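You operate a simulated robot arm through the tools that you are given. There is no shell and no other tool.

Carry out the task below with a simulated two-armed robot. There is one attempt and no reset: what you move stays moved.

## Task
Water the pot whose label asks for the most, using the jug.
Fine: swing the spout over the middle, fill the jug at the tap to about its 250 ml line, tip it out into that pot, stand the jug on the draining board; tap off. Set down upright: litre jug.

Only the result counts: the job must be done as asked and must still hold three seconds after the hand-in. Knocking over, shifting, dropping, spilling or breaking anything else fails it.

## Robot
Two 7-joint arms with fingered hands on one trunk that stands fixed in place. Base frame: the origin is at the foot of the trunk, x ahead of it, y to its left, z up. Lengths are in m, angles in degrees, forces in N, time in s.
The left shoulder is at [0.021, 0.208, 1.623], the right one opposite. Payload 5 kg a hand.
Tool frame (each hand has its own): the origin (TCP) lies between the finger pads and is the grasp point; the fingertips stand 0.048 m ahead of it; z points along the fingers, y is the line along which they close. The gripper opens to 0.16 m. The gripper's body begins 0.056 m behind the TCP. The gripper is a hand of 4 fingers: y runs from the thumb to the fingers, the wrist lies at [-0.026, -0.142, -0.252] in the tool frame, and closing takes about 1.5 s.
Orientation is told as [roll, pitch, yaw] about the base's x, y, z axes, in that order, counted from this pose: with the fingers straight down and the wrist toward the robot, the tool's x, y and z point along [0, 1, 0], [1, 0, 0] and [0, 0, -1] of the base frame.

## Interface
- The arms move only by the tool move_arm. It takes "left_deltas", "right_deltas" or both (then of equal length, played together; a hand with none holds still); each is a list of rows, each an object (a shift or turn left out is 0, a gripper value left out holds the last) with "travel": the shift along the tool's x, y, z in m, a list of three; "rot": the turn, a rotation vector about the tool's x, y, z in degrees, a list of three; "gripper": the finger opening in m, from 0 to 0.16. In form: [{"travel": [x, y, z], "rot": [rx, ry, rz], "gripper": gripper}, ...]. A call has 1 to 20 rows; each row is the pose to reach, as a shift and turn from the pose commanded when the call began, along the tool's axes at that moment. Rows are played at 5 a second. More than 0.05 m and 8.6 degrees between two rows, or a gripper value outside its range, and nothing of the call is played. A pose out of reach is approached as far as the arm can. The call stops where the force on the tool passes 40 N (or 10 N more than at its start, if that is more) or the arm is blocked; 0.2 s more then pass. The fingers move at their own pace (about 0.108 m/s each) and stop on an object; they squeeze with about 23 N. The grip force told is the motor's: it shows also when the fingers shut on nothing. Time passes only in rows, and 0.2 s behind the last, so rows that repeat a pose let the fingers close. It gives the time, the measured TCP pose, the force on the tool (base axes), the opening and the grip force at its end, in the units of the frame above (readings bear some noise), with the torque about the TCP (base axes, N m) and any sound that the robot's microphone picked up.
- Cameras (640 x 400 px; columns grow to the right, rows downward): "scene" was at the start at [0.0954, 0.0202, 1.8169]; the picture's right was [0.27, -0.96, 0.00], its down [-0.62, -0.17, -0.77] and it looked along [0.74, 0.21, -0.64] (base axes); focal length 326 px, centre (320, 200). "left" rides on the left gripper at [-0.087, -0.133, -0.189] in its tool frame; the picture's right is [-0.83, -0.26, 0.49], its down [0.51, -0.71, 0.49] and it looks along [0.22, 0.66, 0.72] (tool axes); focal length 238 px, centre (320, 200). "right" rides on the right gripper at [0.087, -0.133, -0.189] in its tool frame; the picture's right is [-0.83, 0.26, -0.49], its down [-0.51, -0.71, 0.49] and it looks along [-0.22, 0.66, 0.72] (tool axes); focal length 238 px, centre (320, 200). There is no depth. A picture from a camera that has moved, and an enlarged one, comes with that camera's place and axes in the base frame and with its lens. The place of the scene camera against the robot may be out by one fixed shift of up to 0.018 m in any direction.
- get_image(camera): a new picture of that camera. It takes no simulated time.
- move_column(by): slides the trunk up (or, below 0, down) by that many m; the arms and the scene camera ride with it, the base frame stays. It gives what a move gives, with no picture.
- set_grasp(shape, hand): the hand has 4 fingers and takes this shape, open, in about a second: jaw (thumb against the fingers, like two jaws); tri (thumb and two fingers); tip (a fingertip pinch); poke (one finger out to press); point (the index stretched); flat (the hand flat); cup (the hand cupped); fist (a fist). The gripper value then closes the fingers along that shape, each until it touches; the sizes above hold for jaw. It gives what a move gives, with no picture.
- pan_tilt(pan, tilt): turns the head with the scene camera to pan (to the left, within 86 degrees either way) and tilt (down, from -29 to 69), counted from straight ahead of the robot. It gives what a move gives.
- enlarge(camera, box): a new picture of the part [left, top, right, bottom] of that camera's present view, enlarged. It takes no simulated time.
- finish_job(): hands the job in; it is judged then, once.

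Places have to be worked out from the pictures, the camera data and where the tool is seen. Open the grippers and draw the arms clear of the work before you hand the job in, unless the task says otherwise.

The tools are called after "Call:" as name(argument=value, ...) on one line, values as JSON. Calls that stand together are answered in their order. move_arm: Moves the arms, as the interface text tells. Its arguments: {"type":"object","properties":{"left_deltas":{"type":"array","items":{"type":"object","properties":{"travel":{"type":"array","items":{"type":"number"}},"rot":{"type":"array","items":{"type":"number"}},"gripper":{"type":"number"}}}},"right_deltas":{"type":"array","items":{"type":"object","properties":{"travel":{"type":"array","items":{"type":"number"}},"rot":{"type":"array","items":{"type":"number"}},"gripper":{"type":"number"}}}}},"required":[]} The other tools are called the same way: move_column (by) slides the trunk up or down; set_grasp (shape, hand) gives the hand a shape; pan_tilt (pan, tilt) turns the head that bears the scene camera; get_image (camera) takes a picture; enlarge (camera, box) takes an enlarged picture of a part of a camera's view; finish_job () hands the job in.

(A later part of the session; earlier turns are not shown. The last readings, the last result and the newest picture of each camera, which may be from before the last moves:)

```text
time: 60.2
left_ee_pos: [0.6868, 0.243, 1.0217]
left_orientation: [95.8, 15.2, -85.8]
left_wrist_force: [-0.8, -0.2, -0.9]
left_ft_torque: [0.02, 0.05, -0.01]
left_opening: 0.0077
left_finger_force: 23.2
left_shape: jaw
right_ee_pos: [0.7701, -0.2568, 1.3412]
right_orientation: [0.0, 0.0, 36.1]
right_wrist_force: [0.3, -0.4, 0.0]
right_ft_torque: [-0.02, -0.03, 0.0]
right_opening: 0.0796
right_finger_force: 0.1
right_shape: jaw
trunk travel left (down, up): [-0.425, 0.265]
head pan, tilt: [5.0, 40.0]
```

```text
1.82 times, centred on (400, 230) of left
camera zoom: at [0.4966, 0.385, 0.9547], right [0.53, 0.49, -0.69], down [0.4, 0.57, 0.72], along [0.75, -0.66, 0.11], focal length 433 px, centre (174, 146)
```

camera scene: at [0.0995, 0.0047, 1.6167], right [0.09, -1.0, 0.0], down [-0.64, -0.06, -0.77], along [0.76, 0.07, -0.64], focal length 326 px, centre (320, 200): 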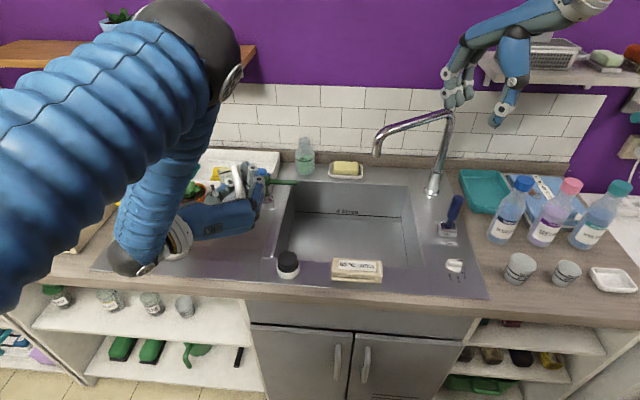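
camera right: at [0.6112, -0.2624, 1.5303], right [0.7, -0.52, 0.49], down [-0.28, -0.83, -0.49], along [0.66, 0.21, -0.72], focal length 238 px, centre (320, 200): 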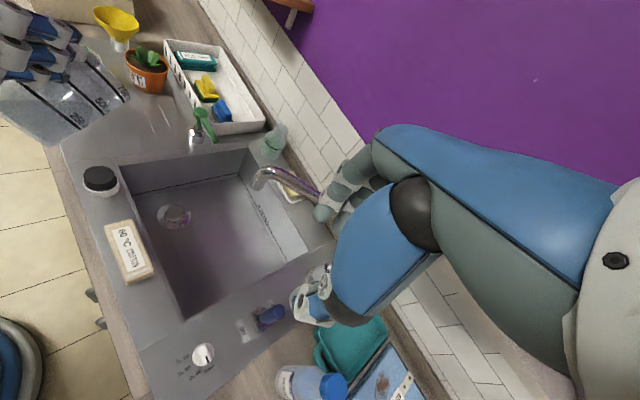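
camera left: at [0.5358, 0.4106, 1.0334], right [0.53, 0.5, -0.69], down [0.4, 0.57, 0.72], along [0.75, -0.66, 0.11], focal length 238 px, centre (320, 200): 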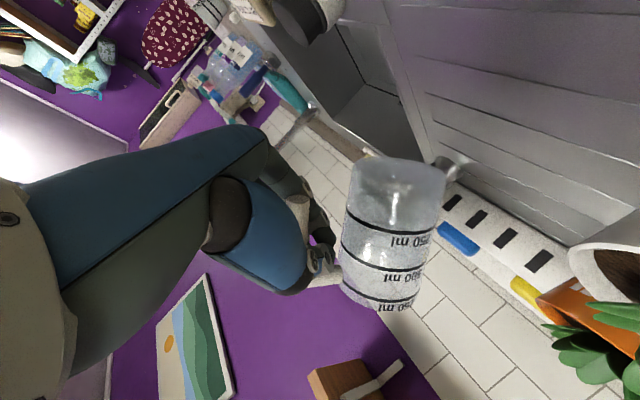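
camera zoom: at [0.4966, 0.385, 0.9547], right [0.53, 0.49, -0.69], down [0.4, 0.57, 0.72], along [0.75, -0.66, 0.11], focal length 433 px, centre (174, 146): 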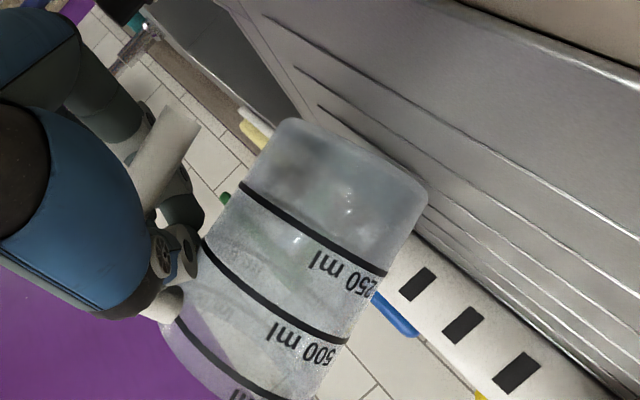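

It's working: the jug is nearly upright. I'll continue along the arc.

Call:
move_arm(left_deltas=[{"travel": [-0.006, 0.0067, -0.0087]}, {"travel": [-0.0119, 0.0134, -0.0174]}])

Call:
enlarge(camera="right", box=[40, 30, 220, 150])

Call:
enlarge(camera="scene", box=[150, 150, 310, 290])

```text
time: 60.9
left_ee_pos: [0.6707, 0.2312, 1.0048]
left_orientation: [95.8, 15.2, -85.8]
left_wrist_force: [1.5, -1.2, -1.1]
left_ft_torque: [-0.04, 0.06, -0.05]
left_opening: 0.0078
left_finger_force: 23.1
left_shape: jaw
right_ee_pos: [0.7691, -0.2569, 1.3404]
right_orientation: [-0.1, 0.0, 36.1]
right_wrist_force: [0.1, 0.0, -0.5]
right_ft_torque: [-0.03, 0.03, -0.02]
right_opening: 0.0795
right_finger_force: 0.0
right_shape: jaw
trunk travel left (down, up): [-0.425, 0.265]
head pan, tilt: [5.0, 40.0]
```

```text
3.33 times, centred on (130, 90) of right
camera zoom: at [0.611, -0.2637, 1.5299], right [0.7, -0.52, 0.49], down [-0.28, -0.83, -0.49], along [0.66, 0.21, -0.72], focal length 794 px, centre (953, 567)
```

zoom: 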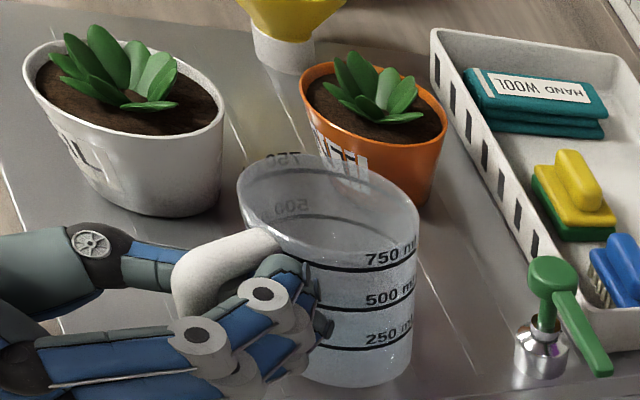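

```text
2.86 times, centred on (230, 220) of scene
camera zoom: at [0.0983, 0.0041, 1.6169], right [0.09, -1.0, 0.0], down [-0.64, -0.06, -0.77], along [0.76, 0.07, -0.64], focal length 933 px, centre (577, 143)
```

zoom: 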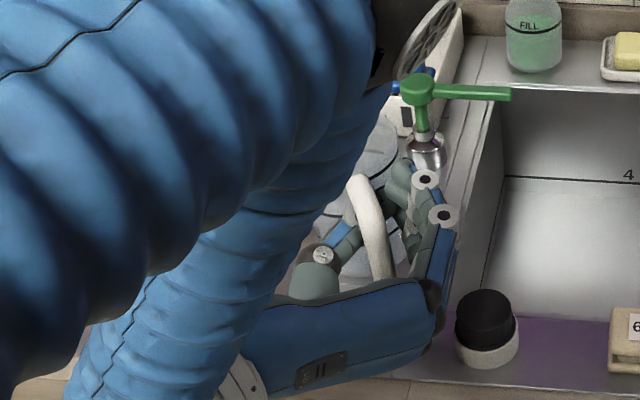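

It looks upright on the board. I'll press down a few millimetres to seat it and read the force.

Call:
move_arm(left_deltas=[{"travel": [-0.0048, 0.0013, -0.0005]}, {"travel": [-0.0086, 0.004, -0.005]}])

Call:
enlarge(camera="right", box=[40, 30, 220, 150])

Call:
get_image(camera="left")

```text
time: 61.5
left_ee_pos: [0.6673, 0.2307, 0.9949]
left_orientation: [95.8, 15.3, -85.8]
left_wrist_force: [1.1, 0.1, 0.0]
left_ft_torque: [0.0, 0.02, 0.0]
left_opening: 0.0079
left_finger_force: 23.4
left_shape: jaw
right_ee_pos: [0.7689, -0.2571, 1.3408]
right_orientation: [0.0, 0.0, 36.1]
right_wrist_force: [0.0, -0.1, 0.4]
right_ft_torque: [0.02, -0.01, 0.0]
right_opening: 0.0794
right_finger_force: 0.2
right_shape: jaw
trunk travel left (down, up): [-0.425, 0.265]
head pan, tilt: [5.0, 40.0]
```

```text
3.33 times, centred on (130, 90) of right
camera zoom: at [0.6108, -0.2636, 1.53], right [0.7, -0.52, 0.49], down [-0.28, -0.83, -0.49], along [0.66, 0.21, -0.72], focal length 794 px, centre (953, 567)
```

zoom: 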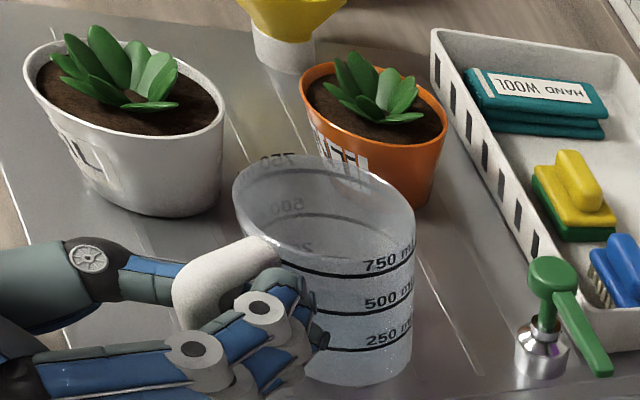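

```text
taken
camera left: at [0.478, 0.373, 0.9285], right [0.53, 0.5, -0.69], down [0.4, 0.57, 0.72], along [0.75, -0.66, 0.11], focal length 238 px, centre (320, 200)
```

left: 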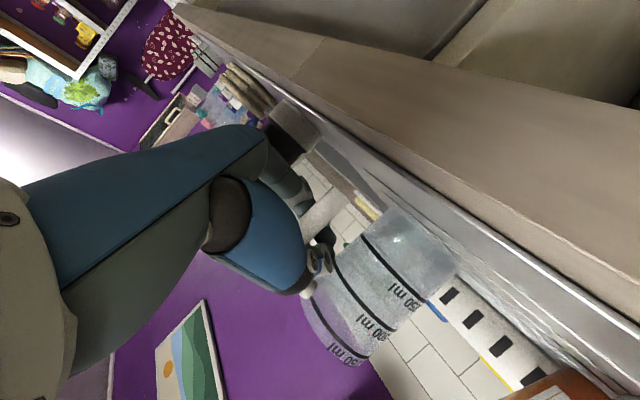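

The force is zero, so the board carries the jug. I'll open the fingers slowly and check that it stands.

Call:
move_arm(left_deltas=[{"gripper": 0.03}, {"gripper": 0.05}, {"gripper": 0.07}, {"gripper": 0.09}, {"gripper": 0.1}, {"gripper": 0.1}])

Call:
enlarge(camera="right", box=[40, 30, 220, 150])

Call:
enlarge(camera="scene", box=[150, 150, 310, 290])

```text
time: 62.9
left_ee_pos: [0.6685, 0.2319, 0.9959]
left_orientation: [95.9, 15.2, -85.8]
left_wrist_force: [6.8, 12.4, 6.3]
left_ft_torque: [-0.09, -0.07, 0.17]
left_opening: 0.0966
left_finger_force: 0.1
left_shape: jaw
right_ee_pos: [0.7696, -0.2555, 1.3414]
right_orientation: [0.0, 0.1, 36.1]
right_wrist_force: [0.2, -0.3, 0.9]
right_ft_torque: [0.01, 0.01, -0.01]
right_opening: 0.0797
right_finger_force: 0.1
right_shape: jaw
trunk travel left (down, up): [-0.425, 0.265]
head pan, tilt: [5.0, 40.0]
```

```text
3.33 times, centred on (130, 90) of right
camera zoom: at [0.6114, -0.2621, 1.5301], right [0.7, -0.52, 0.49], down [-0.28, -0.83, -0.49], along [0.66, 0.21, -0.72], focal length 794 px, centre (953, 567)
```

zoom: 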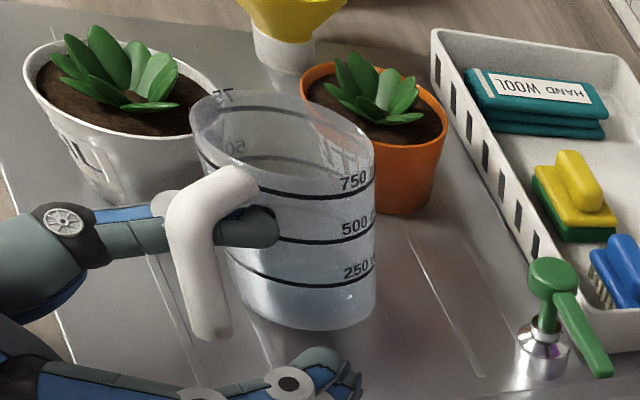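

```text
2.86 times, centred on (230, 220) of scene
camera zoom: at [0.0985, 0.0055, 1.6169], right [0.09, -1.0, 0.0], down [-0.64, -0.06, -0.77], along [0.76, 0.07, -0.64], focal length 933 px, centre (577, 143)
```

zoom: 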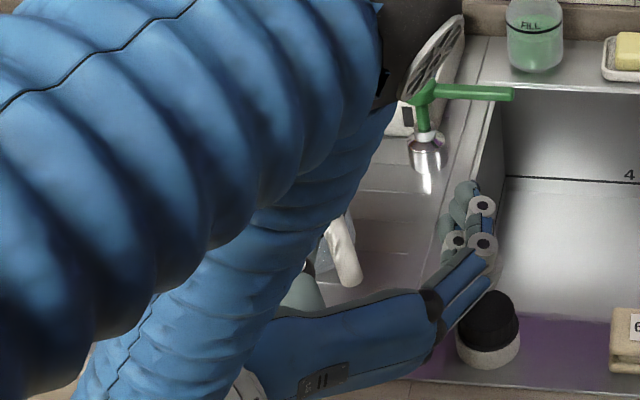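

On opening, the thumb side pushed the jug left, and the force reads about 16 N. I'll check what is touching before doing anything else.

Call:
get_image(camera="scene")

Call:
enlarge(camera="right", box=[0, 20, 200, 220])

Call:
get_image(camera="left")

Call:
enlarge(camera="scene", box=[230, 200, 330, 290])

```text
taken
camera scene: at [0.0985, 0.0055, 1.6169], right [0.09, -1.0, 0.0], down [-0.64, -0.06, -0.77], along [0.76, 0.07, -0.64], focal length 326 px, centre (320, 200)
```

scene: 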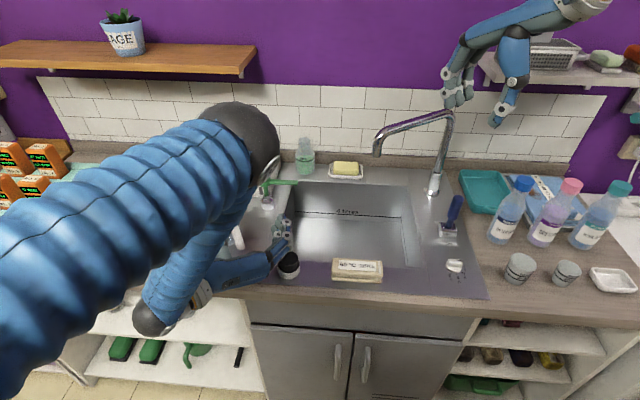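

```text
2.00 times, centred on (100, 120) of right
camera zoom: at [0.6114, -0.2621, 1.5301], right [0.7, -0.52, 0.49], down [-0.28, -0.83, -0.49], along [0.66, 0.21, -0.72], focal length 477 px, centre (760, 360)
```

zoom: 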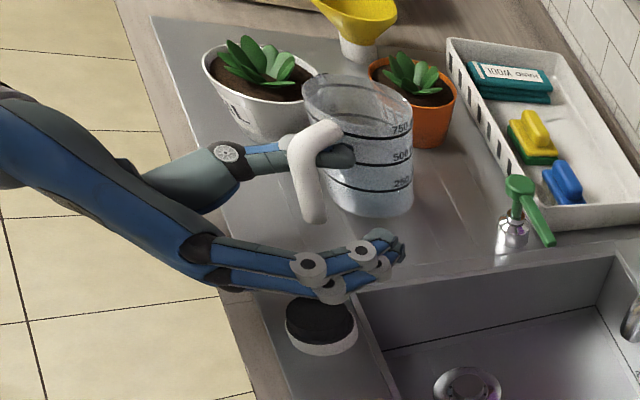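

```text
taken
camera left: at [0.4788, 0.3747, 0.9288], right [0.53, 0.5, -0.68], down [0.39, 0.57, 0.72], along [0.75, -0.66, 0.11], focal length 238 px, centre (320, 200)
```

left: 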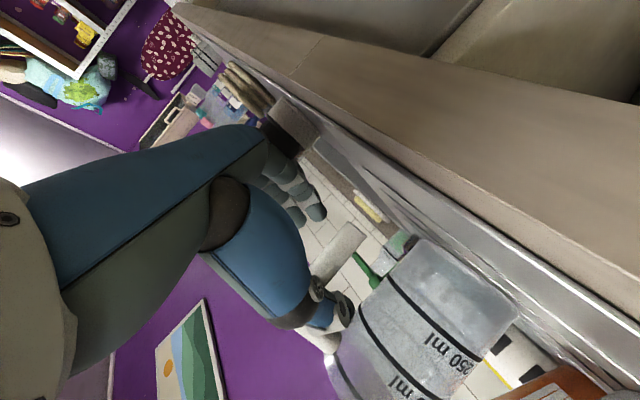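

```text
4.44 times, centred on (280, 245) of scene
camera zoom: at [0.0985, 0.0055, 1.6169], right [0.09, -1.0, 0.0], down [-0.64, -0.06, -0.77], along [0.76, 0.07, -0.64], focal length 1451 px, centre (498, 0)
```

zoom: 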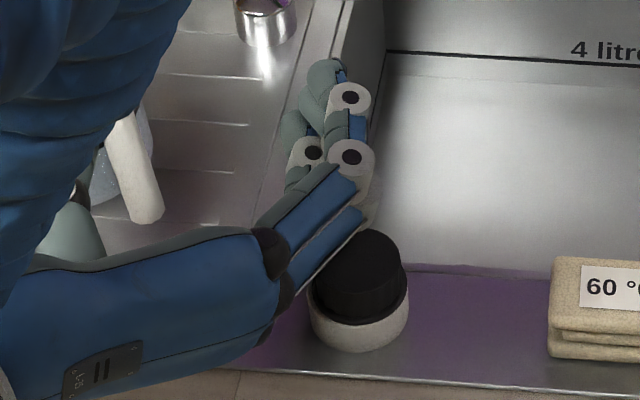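

The fingers are just touching the black-capped jar (it hasn't measurably moved), and the thumb tip pushed the jug to ≈(0.73, 0.35), still upright and clear of both pots. I'll narrow the opening a little to release contact and lift the hand slightly before withdrawing.

Call:
move_arm(left_deltas=[{"gripper": 0.09}, {"gripper": 0.08}, {"gripper": 0.08}])

Call:
enlarge(camera="right", box=[0, 20, 200, 220])

Call:
enlarge(camera="scene", box=[230, 200, 330, 290])

```text
time: 63.6
left_ee_pos: [0.6672, 0.2312, 0.9947]
left_orientation: [95.8, 15.3, -85.9]
left_wrist_force: [2.6, 9.2, 3.2]
left_ft_torque: [-0.08, 0.09, -0.19]
left_opening: 0.0776
left_finger_force: 0.0
left_shape: jaw
right_ee_pos: [0.7704, -0.2569, 1.3422]
right_orientation: [0.0, 0.0, 36.0]
right_wrist_force: [0.0, -0.6, -0.6]
right_ft_torque: [-0.03, 0.02, -0.02]
right_opening: 0.0797
right_finger_force: 0.1
right_shape: jaw
trunk travel left (down, up): [-0.425, 0.265]
head pan, tilt: [5.0, 40.0]
```

```text
2.00 times, centred on (100, 120) of right
camera zoom: at [0.6108, -0.2629, 1.5301], right [0.7, -0.52, 0.49], down [-0.28, -0.83, -0.49], along [0.66, 0.21, -0.72], focal length 477 px, centre (760, 360)
```

zoom: 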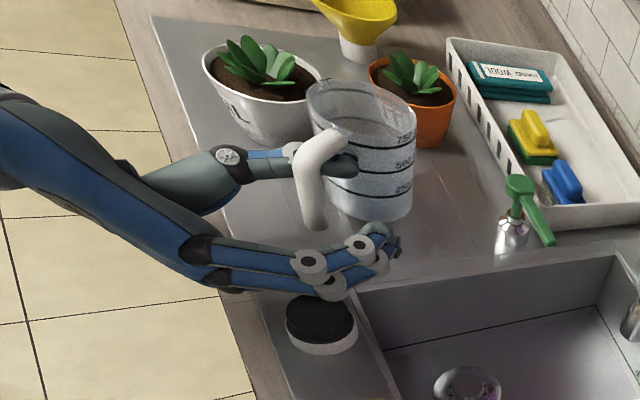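

```text
4.44 times, centred on (280, 245) of scene
camera zoom: at [0.0981, 0.0049, 1.6169], right [0.09, -1.0, 0.0], down [-0.64, -0.06, -0.77], along [0.76, 0.07, -0.64], focal length 1451 px, centre (498, 0)
```

zoom: 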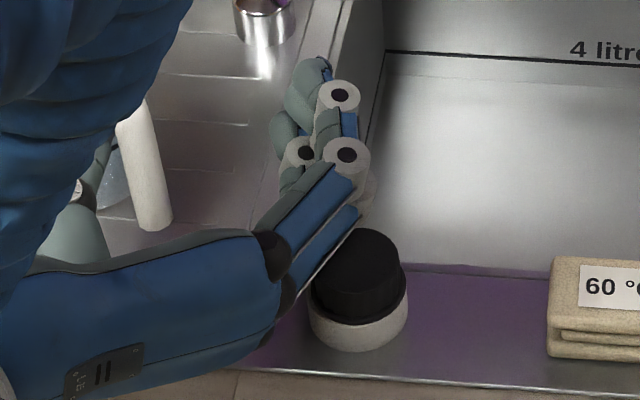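

There is still 9 N to the left on the hand, so the fingers still lean on something at the right. I'll shift the hand 8 mm left to relieve it.

Call:
move_arm(left_deltas=[{"travel": [-0.0011, -0.0039, 0.0002]}, {"travel": [-0.0022, -0.0077, 0.0004]}])

Call:
enlarge(camera="right", box=[0, 20, 200, 220])

Call:
enlarge(camera="scene", box=[230, 200, 330, 290])

```text
time: 64.2
left_ee_pos: [0.6679, 0.237, 0.9937]
left_orientation: [95.7, 15.2, -86.0]
left_wrist_force: [0.4, 0.4, -1.2]
left_ft_torque: [-0.09, 0.03, -0.04]
left_opening: 0.0795
left_finger_force: 0.1
left_shape: jaw
right_ee_pos: [0.7686, -0.2566, 1.3402]
right_orientation: [0.0, 0.0, 35.9]
right_wrist_force: [-0.6, 0.4, -0.5]
right_ft_torque: [0.01, -0.03, 0.03]
right_opening: 0.0795
right_finger_force: 0.1
right_shape: jaw
trunk travel left (down, up): [-0.425, 0.265]
head pan, tilt: [5.0, 40.0]
```

```text
2.00 times, centred on (100, 120) of right
camera zoom: at [0.6108, -0.2638, 1.53], right [0.7, -0.52, 0.49], down [-0.28, -0.83, -0.49], along [0.66, 0.21, -0.72], focal length 477 px, centre (760, 360)
```

zoom: 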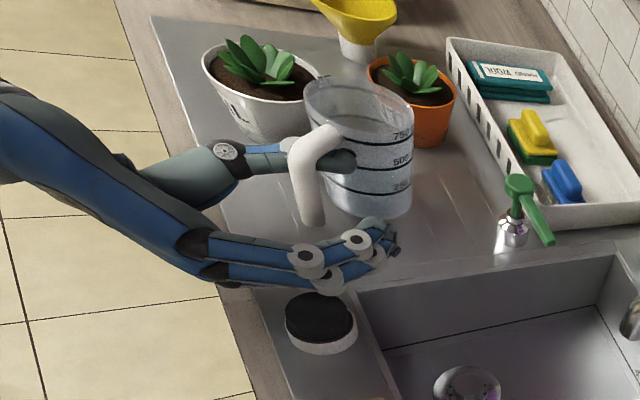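

```text
4.44 times, centred on (280, 245) of scene
camera zoom: at [0.0982, 0.0043, 1.6168], right [0.09, -1.0, 0.0], down [-0.64, -0.06, -0.77], along [0.76, 0.07, -0.64], focal length 1451 px, centre (498, 0)
```

zoom: 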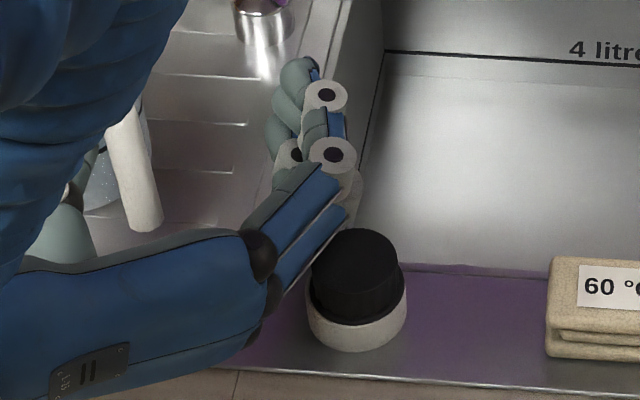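

Forces are now near zero, and the jar edges match their original pixels, so it hasn't moved. I'll back out diagonally (left and back) so the fingers skirt the jar and the thumb leaves the handle.

Call:
move_arm(left_deltas=[{"travel": [-0.0024, -0.0122, -0.0094]}, {"travel": [-0.0054, -0.0264, -0.0187]}, {"travel": [-0.008, -0.041, -0.033]}, {"travel": [-0.0072, -0.0475, -0.0575]}])

Call:
enlarge(camera="right", box=[0, 20, 200, 220])

Call:
enlarge(camera="scene", box=[230, 200, 330, 290])

```text
time: 65.2
left_ee_pos: [0.608, 0.2846, 0.9956]
left_orientation: [95.9, 15.2, -85.8]
left_wrist_force: [0.6, 0.1, -1.9]
left_ft_torque: [-0.1, 0.09, -0.13]
left_opening: 0.079
left_finger_force: 0.0
left_shape: jaw
right_ee_pos: [0.7673, -0.2573, 1.3427]
right_orientation: [0.0, 0.0, 36.0]
right_wrist_force: [-0.5, 0.7, 0.6]
right_ft_torque: [-0.05, -0.02, -0.05]
right_opening: 0.0795
right_finger_force: 0.0
right_shape: jaw
trunk travel left (down, up): [-0.425, 0.265]
head pan, tilt: [5.0, 40.0]
```

```text
2.00 times, centred on (100, 120) of right
camera zoom: at [0.6099, -0.2633, 1.5306], right [0.7, -0.52, 0.49], down [-0.28, -0.83, -0.49], along [0.66, 0.21, -0.72], focal length 477 px, centre (760, 360)
```

zoom: 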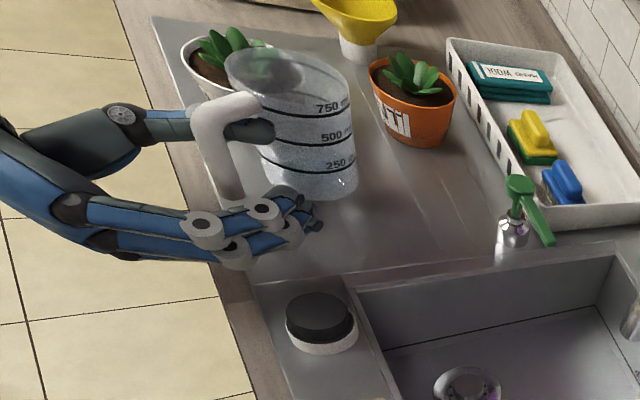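

```text
4.44 times, centred on (280, 245) of scene
camera zoom: at [0.0974, 0.0048, 1.6169], right [0.09, -1.0, 0.0], down [-0.64, -0.06, -0.77], along [0.76, 0.07, -0.64], focal length 1451 px, centre (498, 0)
```

zoom: 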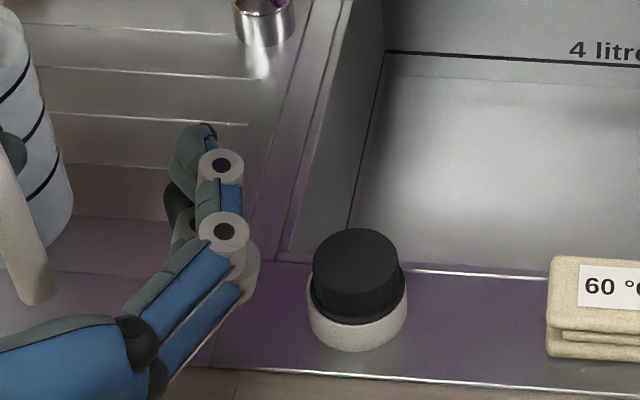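

The jar is clear, but the thumb dragged the jug, and it looks like the jug pushed the basil pot. I'll look carefully.

Call:
get_image(camera="right")

Call:
enlarge(camera="right", box=[0, 0, 160, 140])

Call:
enlarge(camera="scene", box=[120, 160, 280, 300])

Call:
get_image(camera="left")

```text
taken
camera right: at [0.6099, -0.2633, 1.5306], right [0.7, -0.52, 0.49], down [-0.28, -0.83, -0.49], along [0.66, 0.21, -0.72], focal length 238 px, centre (320, 200)
```

right: 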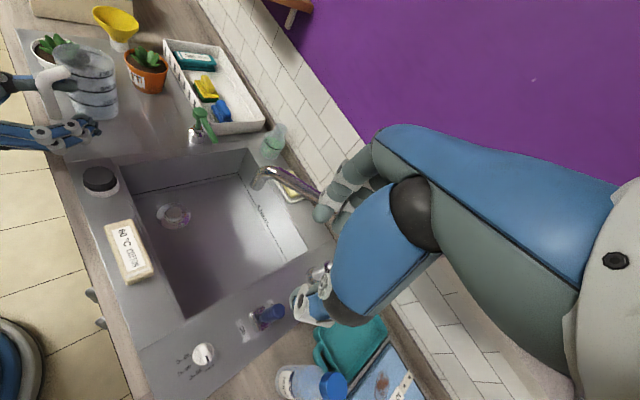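

```text
2.86 times, centred on (80, 70) of right
camera zoom: at [0.6099, -0.2633, 1.5306], right [0.7, -0.52, 0.49], down [-0.28, -0.83, -0.49], along [0.66, 0.21, -0.72], focal length 681 px, centre (1006, 571)
```

zoom: 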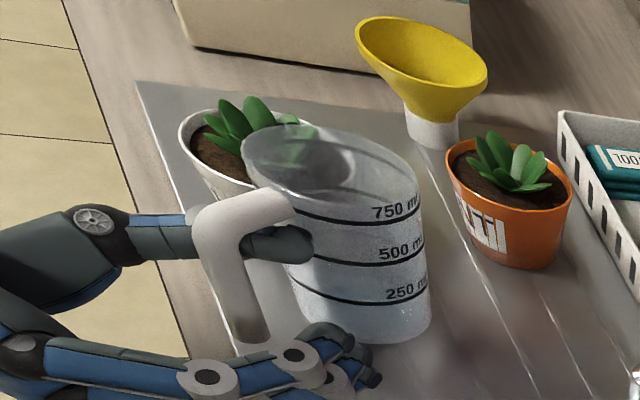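

```text
2.86 times, centred on (200, 230) of scene
camera zoom: at [0.0974, 0.0048, 1.6169], right [0.09, -1.0, 0.0], down [-0.64, -0.06, -0.77], along [0.76, 0.07, -0.64], focal length 933 px, centre (663, 114)
```

zoom: 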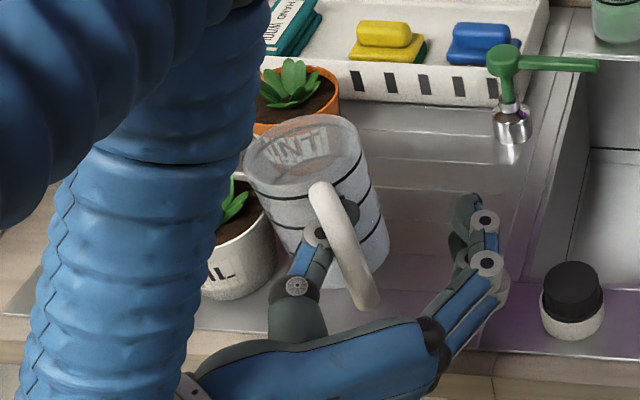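

```text
taken
camera left: at [0.4182, 0.4266, 0.929], right [0.54, 0.49, -0.69], down [0.4, 0.57, 0.72], along [0.75, -0.66, 0.11], focal length 238 px, centre (320, 200)
```

left: 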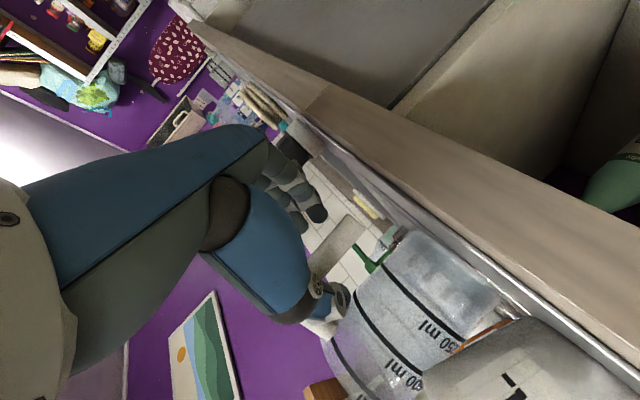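

The jug hangs on the curled thumb and has nudged the basil pot by about 2 cm; I'll restore that later. First I'll re-close on the handle, which draws the jug back to the right, away from the basil.

Call:
move_arm(left_deltas=[{"gripper": 0.06}, {"gripper": 0.045}, {"gripper": 0.03}, {"gripper": 0.03}])

Call:
enlarge(camera="right", box=[0, 0, 160, 140])

Call:
enlarge(camera="scene", box=[120, 160, 280, 300])

```text
time: 66.2
left_ee_pos: [0.608, 0.2853, 0.9956]
left_orientation: [95.9, 15.3, -85.8]
left_wrist_force: [0.2, -0.9, -0.8]
left_ft_torque: [-0.05, 0.03, 0.01]
left_opening: 0.0303
left_finger_force: 0.1
left_shape: jaw
right_ee_pos: [0.769, -0.257, 1.3405]
right_orientation: [0.0, 0.0, 36.0]
right_wrist_force: [0.8, 0.6, 0.1]
right_ft_torque: [0.01, -0.01, 0.02]
right_opening: 0.08
right_finger_force: 0.1
right_shape: jaw
trunk travel left (down, up): [-0.425, 0.265]
head pan, tilt: [5.0, 40.0]
```

```text
2.86 times, centred on (80, 70) of right
camera zoom: at [0.6108, -0.2634, 1.53], right [0.7, -0.52, 0.49], down [-0.28, -0.83, -0.49], along [0.66, 0.21, -0.72], focal length 681 px, centre (1006, 571)
```

zoom: 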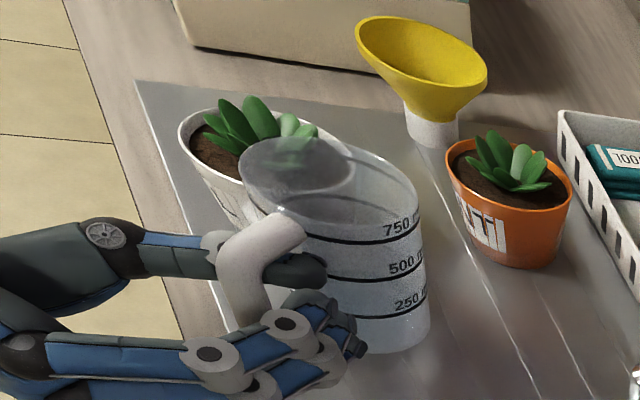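

```text
2.86 times, centred on (200, 230) of scene
camera zoom: at [0.0981, 0.0044, 1.6169], right [0.09, -1.0, 0.0], down [-0.64, -0.06, -0.77], along [0.76, 0.07, -0.64], focal length 933 px, centre (663, 114)
```

zoom: 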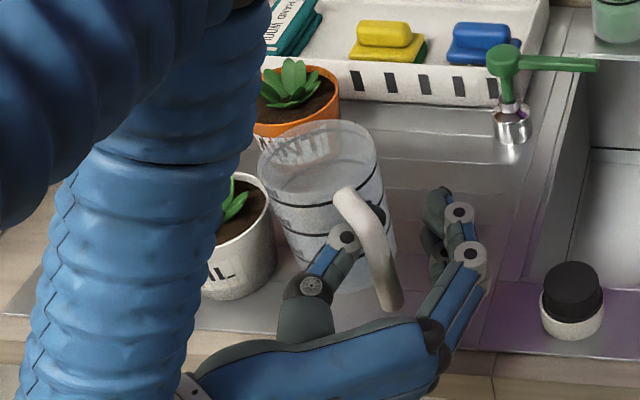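

The jug moves right as the fingers close, away from the basil. I'll finish the grip.

Call:
move_arm(left_deltas=[{"gripper": 0.02}, {"gripper": 0.01}, {"gripper": 0.0}, {"gripper": 0.0}, {"gripper": 0.0}, {"gripper": 0.0}])

Call:
enlarge(camera="right", box=[0, 0, 160, 140])

Call:
enlarge(camera="scene", box=[120, 160, 280, 300])

```text
time: 67.7
left_ee_pos: [0.6081, 0.2838, 0.9945]
left_orientation: [95.9, 15.2, -85.9]
left_wrist_force: [0.4, -0.8, 0.3]
left_ft_torque: [-0.07, 0.0, -0.01]
left_opening: 0.0002
left_finger_force: 23.8
left_shape: jaw
right_ee_pos: [0.7696, -0.2573, 1.3412]
right_orientation: [0.0, 0.0, 36.0]
right_wrist_force: [0.2, 0.0, 0.6]
right_ft_torque: [0.05, -0.04, -0.01]
right_opening: 0.0796
right_finger_force: 0.0
right_shape: jaw
trunk travel left (down, up): [-0.425, 0.265]
head pan, tilt: [5.0, 40.0]
```

```text
2.86 times, centred on (80, 70) of right
camera zoom: at [0.611, -0.2635, 1.53], right [0.7, -0.52, 0.49], down [-0.28, -0.83, -0.49], along [0.66, 0.21, -0.72], focal length 681 px, centre (1006, 571)
```

zoom: 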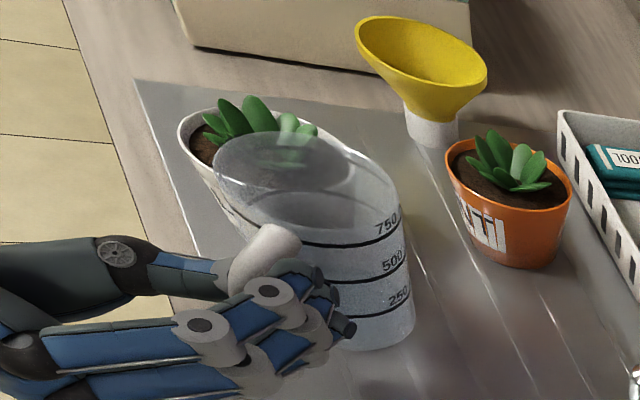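

```text
2.86 times, centred on (200, 230) of scene
camera zoom: at [0.0983, 0.0043, 1.6169], right [0.09, -1.0, 0.0], down [-0.64, -0.06, -0.77], along [0.76, 0.07, -0.64], focal length 933 px, centre (663, 114)
```

zoom: 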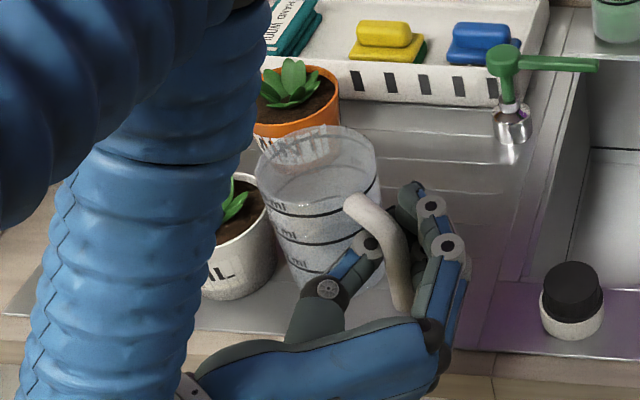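

The bar is now caged deep in the fist. I'll lift slowly 4 cm and see how the jug hangs.

Call:
move_arm(left_deltas=[{"travel": [0.0096, -0.0026, 0.001]}, {"travel": [0.0192, -0.0053, 0.0019]}, {"travel": [0.0288, -0.0079, 0.0029]}, {"travel": [0.0384, -0.0106, 0.0039]}])

Call:
enlarge(camera="right", box=[0, 0, 160, 140])

Call:
enlarge(camera="scene", box=[120, 160, 280, 300])

```text
time: 68.7
left_ee_pos: [0.6067, 0.2843, 1.0349]
left_orientation: [95.8, 15.2, -86.0]
left_wrist_force: [-0.1, -0.6, -2.6]
left_ft_torque: [-0.13, 0.05, -0.01]
left_opening: 0.0
left_finger_force: 23.1
left_shape: jaw
right_ee_pos: [0.7678, -0.2567, 1.3414]
right_orientation: [0.0, -0.1, 36.0]
right_wrist_force: [0.0, 0.5, 0.3]
right_ft_torque: [0.0, -0.01, 0.0]
right_opening: 0.0794
right_finger_force: 0.2
right_shape: jaw
trunk travel left (down, up): [-0.425, 0.265]
head pan, tilt: [5.0, 40.0]
```

```text
2.86 times, centred on (80, 70) of right
camera zoom: at [0.6107, -0.2637, 1.53], right [0.7, -0.52, 0.49], down [-0.28, -0.83, -0.49], along [0.66, 0.21, -0.72], focal length 681 px, centre (1006, 571)
```

zoom: 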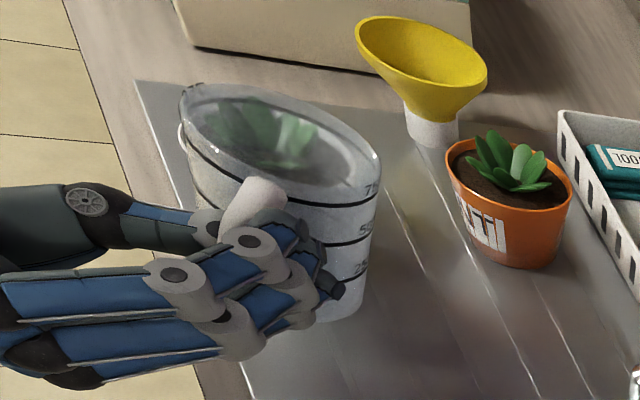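

```text
2.86 times, centred on (200, 230) of scene
camera zoom: at [0.098, 0.0041, 1.6169], right [0.09, -1.0, 0.0], down [-0.64, -0.06, -0.77], along [0.76, 0.07, -0.64], focal length 933 px, centre (663, 114)
```

zoom: 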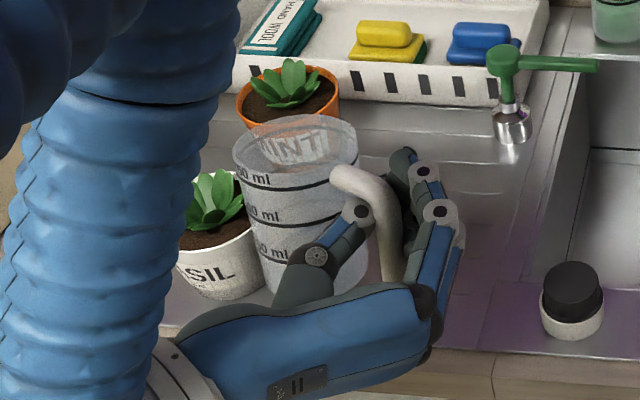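

The caged jug hangs upright and stable. I'll move it right and forward over the open part of the board, away from the basil.

Call:
move_arm(left_deltas=[{"travel": [0.0136, 0.0118, 0.0003]}, {"travel": [0.0286, 0.0284, 0.0003]}, {"travel": [0.0428, 0.0457, 0.0103]}, {"travel": [0.047, 0.0661, 0.0243]}, {"travel": [0.0512, 0.0863, 0.0383]}, {"travel": [0.0539, 0.1018, 0.0525]}, {"travel": [0.0558, 0.1121, 0.062]}])

Call:
get_image(camera="scene")

Call:
enlarge(camera="right", box=[0, 0, 200, 200])

Call:
get_image(camera="left")

```text
time: 70.2
left_ee_pos: [0.6741, 0.1634, 1.0652]
left_orientation: [95.8, 15.2, -85.8]
left_wrist_force: [-0.6, -0.1, -2.4]
left_ft_torque: [-0.12, 0.03, 0.05]
left_opening: 0.0
left_finger_force: 22.6
left_shape: jaw
right_ee_pos: [0.7682, -0.2575, 1.3411]
right_orientation: [0.0, -0.1, 36.0]
right_wrist_force: [0.1, -0.4, 0.1]
right_ft_torque: [0.02, 0.03, 0.0]
right_opening: 0.0798
right_finger_force: 0.0
right_shape: jaw
trunk travel left (down, up): [-0.425, 0.265]
head pan, tilt: [5.0, 40.0]
```

```text
taken
camera scene: at [0.0984, 0.0036, 1.6169], right [0.09, -1.0, 0.0], down [-0.64, -0.06, -0.77], along [0.76, 0.07, -0.64], focal length 326 px, centre (320, 200)
```

scene: 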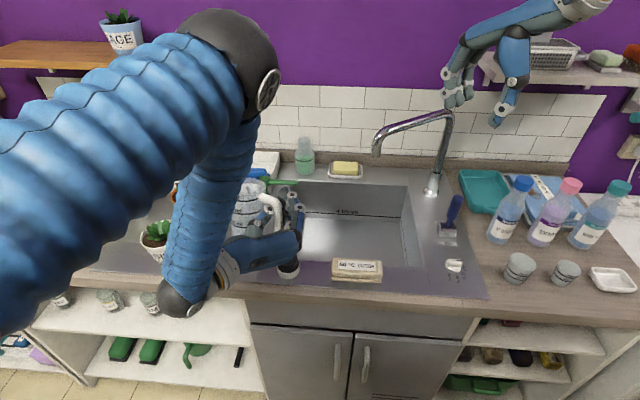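

```text
2.00 times, centred on (100, 100) of right
camera zoom: at [0.6111, -0.2641, 1.5298], right [0.7, -0.52, 0.49], down [-0.28, -0.83, -0.49], along [0.66, 0.21, -0.72], focal length 477 px, centre (760, 400)
```

zoom: 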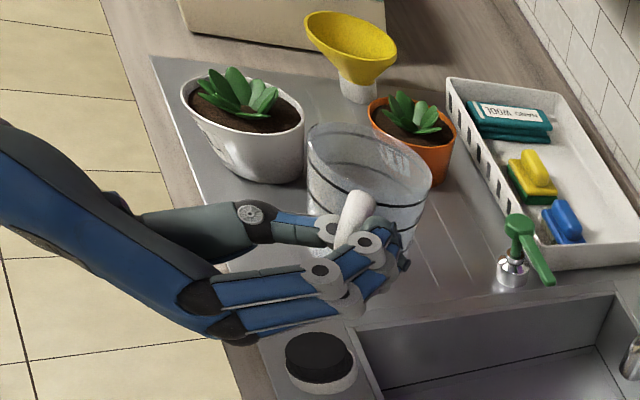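

```text
taken
camera left: at [0.4836, 0.3054, 0.9982], right [0.53, 0.5, -0.69], down [0.4, 0.57, 0.72], along [0.75, -0.66, 0.11], focal length 238 px, centre (320, 200)
```

left: 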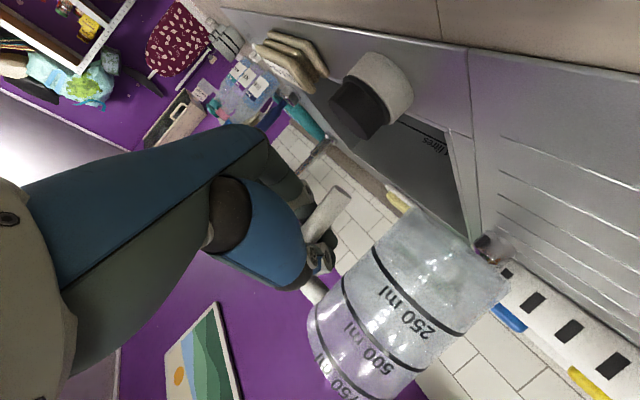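

The jug is clear of the basil (which is displaced about 2.3 cm and will be pushed back). A better grip would be a mug-style one, with fingers through the gap between bar and jug. First I'll set the jug down here on open board.

Call:
move_arm(left_deltas=[{"travel": [-0.0192, 0.0053, -0.0019]}, {"travel": [-0.0384, 0.0106, -0.0039]}, {"travel": [-0.0528, 0.0145, -0.0053]}, {"travel": [-0.0605, 0.0167, -0.0061]}, {"travel": [-0.0653, 0.018, -0.0066]}])

Call:
enlarge(camera="right", box=[0, 0, 200, 200])

Call:
enlarge(camera="scene", box=[180, 160, 320, 300])

```text
time: 71.5
left_ee_pos: [0.6735, 0.1633, 1.0012]
left_orientation: [96.3, 15.2, -85.8]
left_wrist_force: [-2.1, 1.1, 21.3]
left_ft_torque: [-0.8, 1.39, -0.16]
left_opening: 0.0
left_finger_force: 23.0
left_shape: jaw
right_ee_pos: [0.7666, -0.2577, 1.3432]
right_orientation: [0.0, 0.0, 36.0]
right_wrist_force: [-1.0, -1.2, 0.6]
right_ft_torque: [-0.01, -0.01, -0.01]
right_opening: 0.0798
right_finger_force: 0.1
right_shape: jaw
trunk travel left (down, up): [-0.425, 0.265]
head pan, tilt: [5.0, 40.0]
```

```text
2.00 times, centred on (100, 100) of right
camera zoom: at [0.6089, -0.2637, 1.5311], right [0.7, -0.52, 0.49], down [-0.28, -0.83, -0.49], along [0.66, 0.21, -0.72], focal length 477 px, centre (760, 400)
```

zoom: 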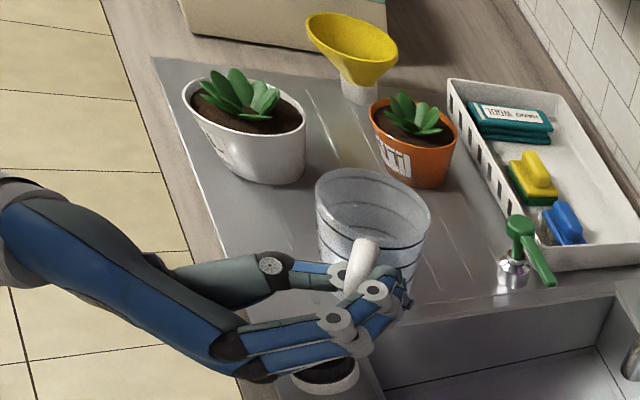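

```text
2.86 times, centred on (250, 230) of scene
camera zoom: at [0.0961, 0.004, 1.6173], right [0.09, -1.0, 0.0], down [-0.64, -0.06, -0.77], along [0.76, 0.07, -0.64], focal length 933 px, centre (520, 114)
```

zoom: 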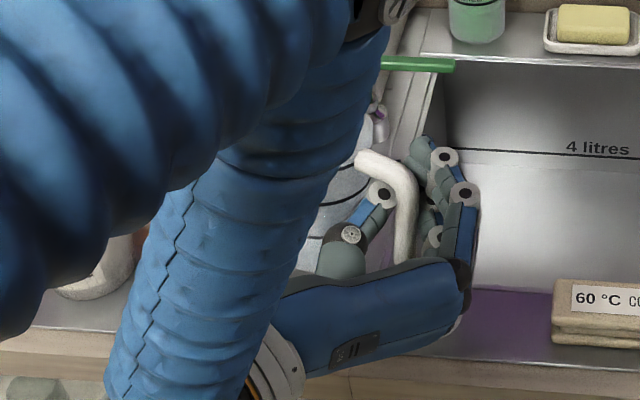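

The hand is pressing on the black-capped jar (21 N straight down). I'll raise at once, shift 5 cm left, and stay off it.

Call:
move_arm(left_deltas=[{"travel": [0.0144, -0.004, 0.0015]}, {"travel": [0.0288, -0.0079, 0.0029]}, {"travel": [0.0234, -0.0271, 0.0038]}, {"travel": [0.0167, -0.0512, 0.0049]}, {"travel": [0.0134, -0.0632, 0.0055]}])

Call:
enlarge(camera="right", box=[0, 0, 200, 200])

Call:
enlarge(camera="scene", box=[230, 200, 330, 290])

```text
time: 72.7
left_ee_pos: [0.6733, 0.2226, 1.0259]
left_orientation: [95.8, 15.2, -85.9]
left_wrist_force: [0.2, -0.2, -2.2]
left_ft_torque: [-0.14, 0.07, -0.02]
left_opening: 0.0
left_finger_force: 23.2
left_shape: jaw
right_ee_pos: [0.7693, -0.2573, 1.3409]
right_orientation: [-0.1, -0.1, 36.0]
right_wrist_force: [-0.7, 0.9, 0.0]
right_ft_torque: [-0.04, -0.05, -0.02]
right_opening: 0.0795
right_finger_force: 0.1
right_shape: jaw
trunk travel left (down, up): [-0.425, 0.265]
head pan, tilt: [5.0, 40.0]
```

```text
2.00 times, centred on (100, 100) of right
camera zoom: at [0.6112, -0.2636, 1.5299], right [0.7, -0.52, 0.49], down [-0.28, -0.83, -0.49], along [0.66, 0.21, -0.72], focal length 477 px, centre (760, 400)
```

zoom: 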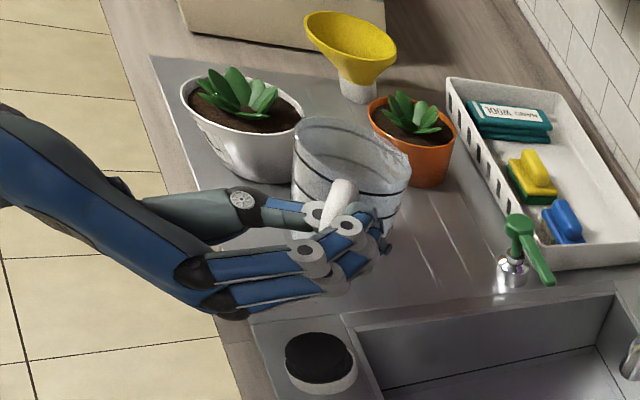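

```text
4.44 times, centred on (280, 245) of scene
camera zoom: at [0.0986, 0.0044, 1.6168], right [0.09, -1.0, 0.0], down [-0.64, -0.06, -0.77], along [0.76, 0.07, -0.64], focal length 1451 px, centre (498, 0)
```

zoom: 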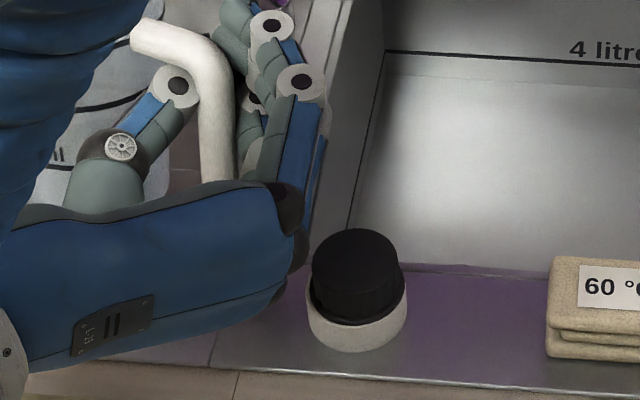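

The jar is unmoved. I'll set the jug down here, drifting 1.5 cm further left to keep the palm clear of the jar.

Call:
move_arm(left_deltas=[{"travel": [-0.002, -0.0072, 0.0003]}, {"travel": [-0.004, -0.0144, 0.0007]}, {"travel": [-0.0136, -0.0118, -0.0003]}, {"travel": [-0.0232, -0.0091, -0.0012]}, {"travel": [-0.0309, -0.007, -0.002]}])

Call:
enlarge(camera="right", box=[0, 0, 200, 200])

Call:
enlarge(camera="scene", box=[200, 190, 320, 300])

```text
time: 73.8
left_ee_pos: [0.6716, 0.2352, 0.9982]
left_orientation: [95.8, 15.2, -85.9]
left_wrist_force: [-0.3, -0.1, 0.1]
left_ft_torque: [-0.05, 0.0, 0.04]
left_opening: 0.0
left_finger_force: 22.7
left_shape: jaw
right_ee_pos: [0.7696, -0.257, 1.3421]
right_orientation: [0.0, 0.0, 36.0]
right_wrist_force: [0.3, 0.1, -0.6]
right_ft_torque: [-0.03, 0.0, -0.02]
right_opening: 0.0799
right_finger_force: 0.1
right_shape: jaw
trunk travel left (down, up): [-0.425, 0.265]
head pan, tilt: [5.0, 40.0]
```

```text
2.00 times, centred on (100, 100) of right
camera zoom: at [0.611, -0.2636, 1.5299], right [0.7, -0.52, 0.49], down [-0.28, -0.83, -0.49], along [0.66, 0.21, -0.72], focal length 477 px, centre (760, 400)
```

zoom: 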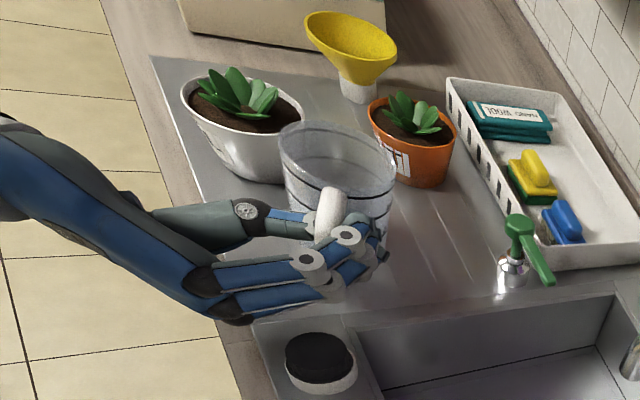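

```text
3.64 times, centred on (260, 245) of scene
camera zoom: at [0.0983, 0.0042, 1.6169], right [0.09, -1.0, 0.0], down [-0.64, -0.06, -0.77], along [0.76, 0.07, -0.64], focal length 1187 px, centre (538, 36)
```

zoom: 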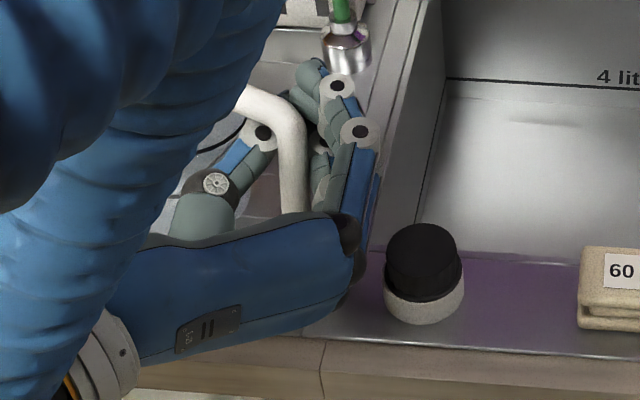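

The jug stands on the board. To release without the thumb trapping it near other objects, I'll lift slightly and move 8 cm forward first, where there is room on all sides.

Call:
move_arm(left_deltas=[{"travel": [0.0144, -0.004, 0.0015]}, {"travel": [0.0288, -0.0079, 0.0029]}, {"travel": [0.029, -0.0017, 0.0226]}, {"travel": [0.0291, 0.0045, 0.0424]}, {"travel": [0.0292, 0.0107, 0.0622]}, {"travel": [0.0293, 0.0169, 0.0815]}, {"travel": [0.0149, 0.0209, 0.08]}, {"travel": [0.0025, 0.0243, 0.0787]}])

Call:
enlarge(camera="right", box=[0, 0, 240, 200])

Call:
enlarge(camera="scene", box=[200, 170, 320, 290])

```text
time: 75.7
left_ee_pos: [0.7533, 0.2152, 1.0041]
left_orientation: [95.8, 15.2, -85.9]
left_wrist_force: [0.5, 0.6, -1.1]
left_ft_torque: [-0.06, 0.05, 0.01]
left_opening: 0.0001
left_finger_force: 22.9
left_shape: jaw
right_ee_pos: [0.7685, -0.2576, 1.3404]
right_orientation: [-0.1, 0.0, 36.0]
right_wrist_force: [-0.2, 0.1, 0.8]
right_ft_torque: [0.04, 0.02, 0.0]
right_opening: 0.0795
right_finger_force: 0.0
right_shape: jaw
trunk travel left (down, up): [-0.425, 0.265]
head pan, tilt: [5.0, 40.0]
```

```text
2.00 times, centred on (120, 100) of right
camera zoom: at [0.6113, -0.2637, 1.5298], right [0.7, -0.52, 0.49], down [-0.28, -0.83, -0.49], along [0.66, 0.21, -0.72], focal length 477 px, centre (720, 400)
```

zoom: 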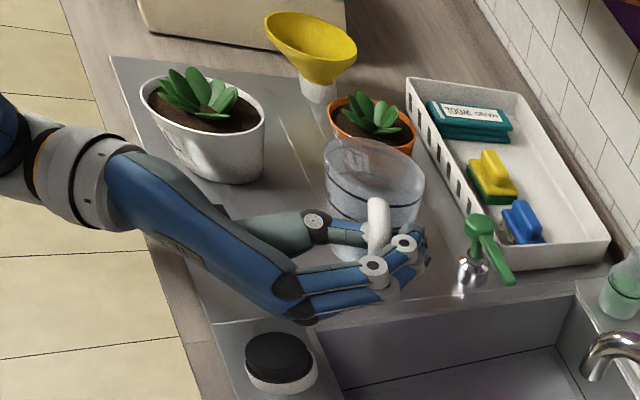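

```text
3.33 times, centred on (260, 230) of scene
camera zoom: at [0.0986, 0.0042, 1.6168], right [0.09, -1.0, 0.0], down [-0.64, -0.06, -0.77], along [0.76, 0.07, -0.64], focal length 1088 px, centre (520, 100)
```

zoom: 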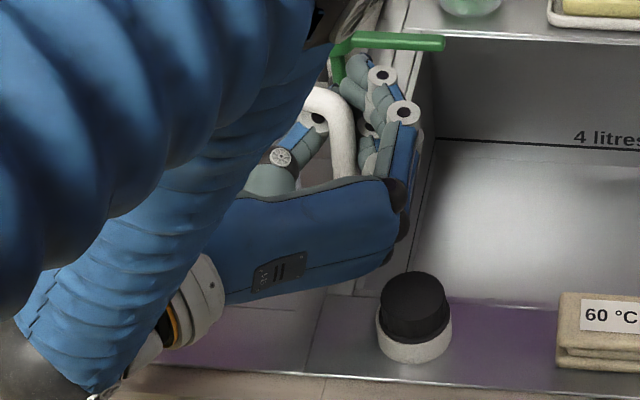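

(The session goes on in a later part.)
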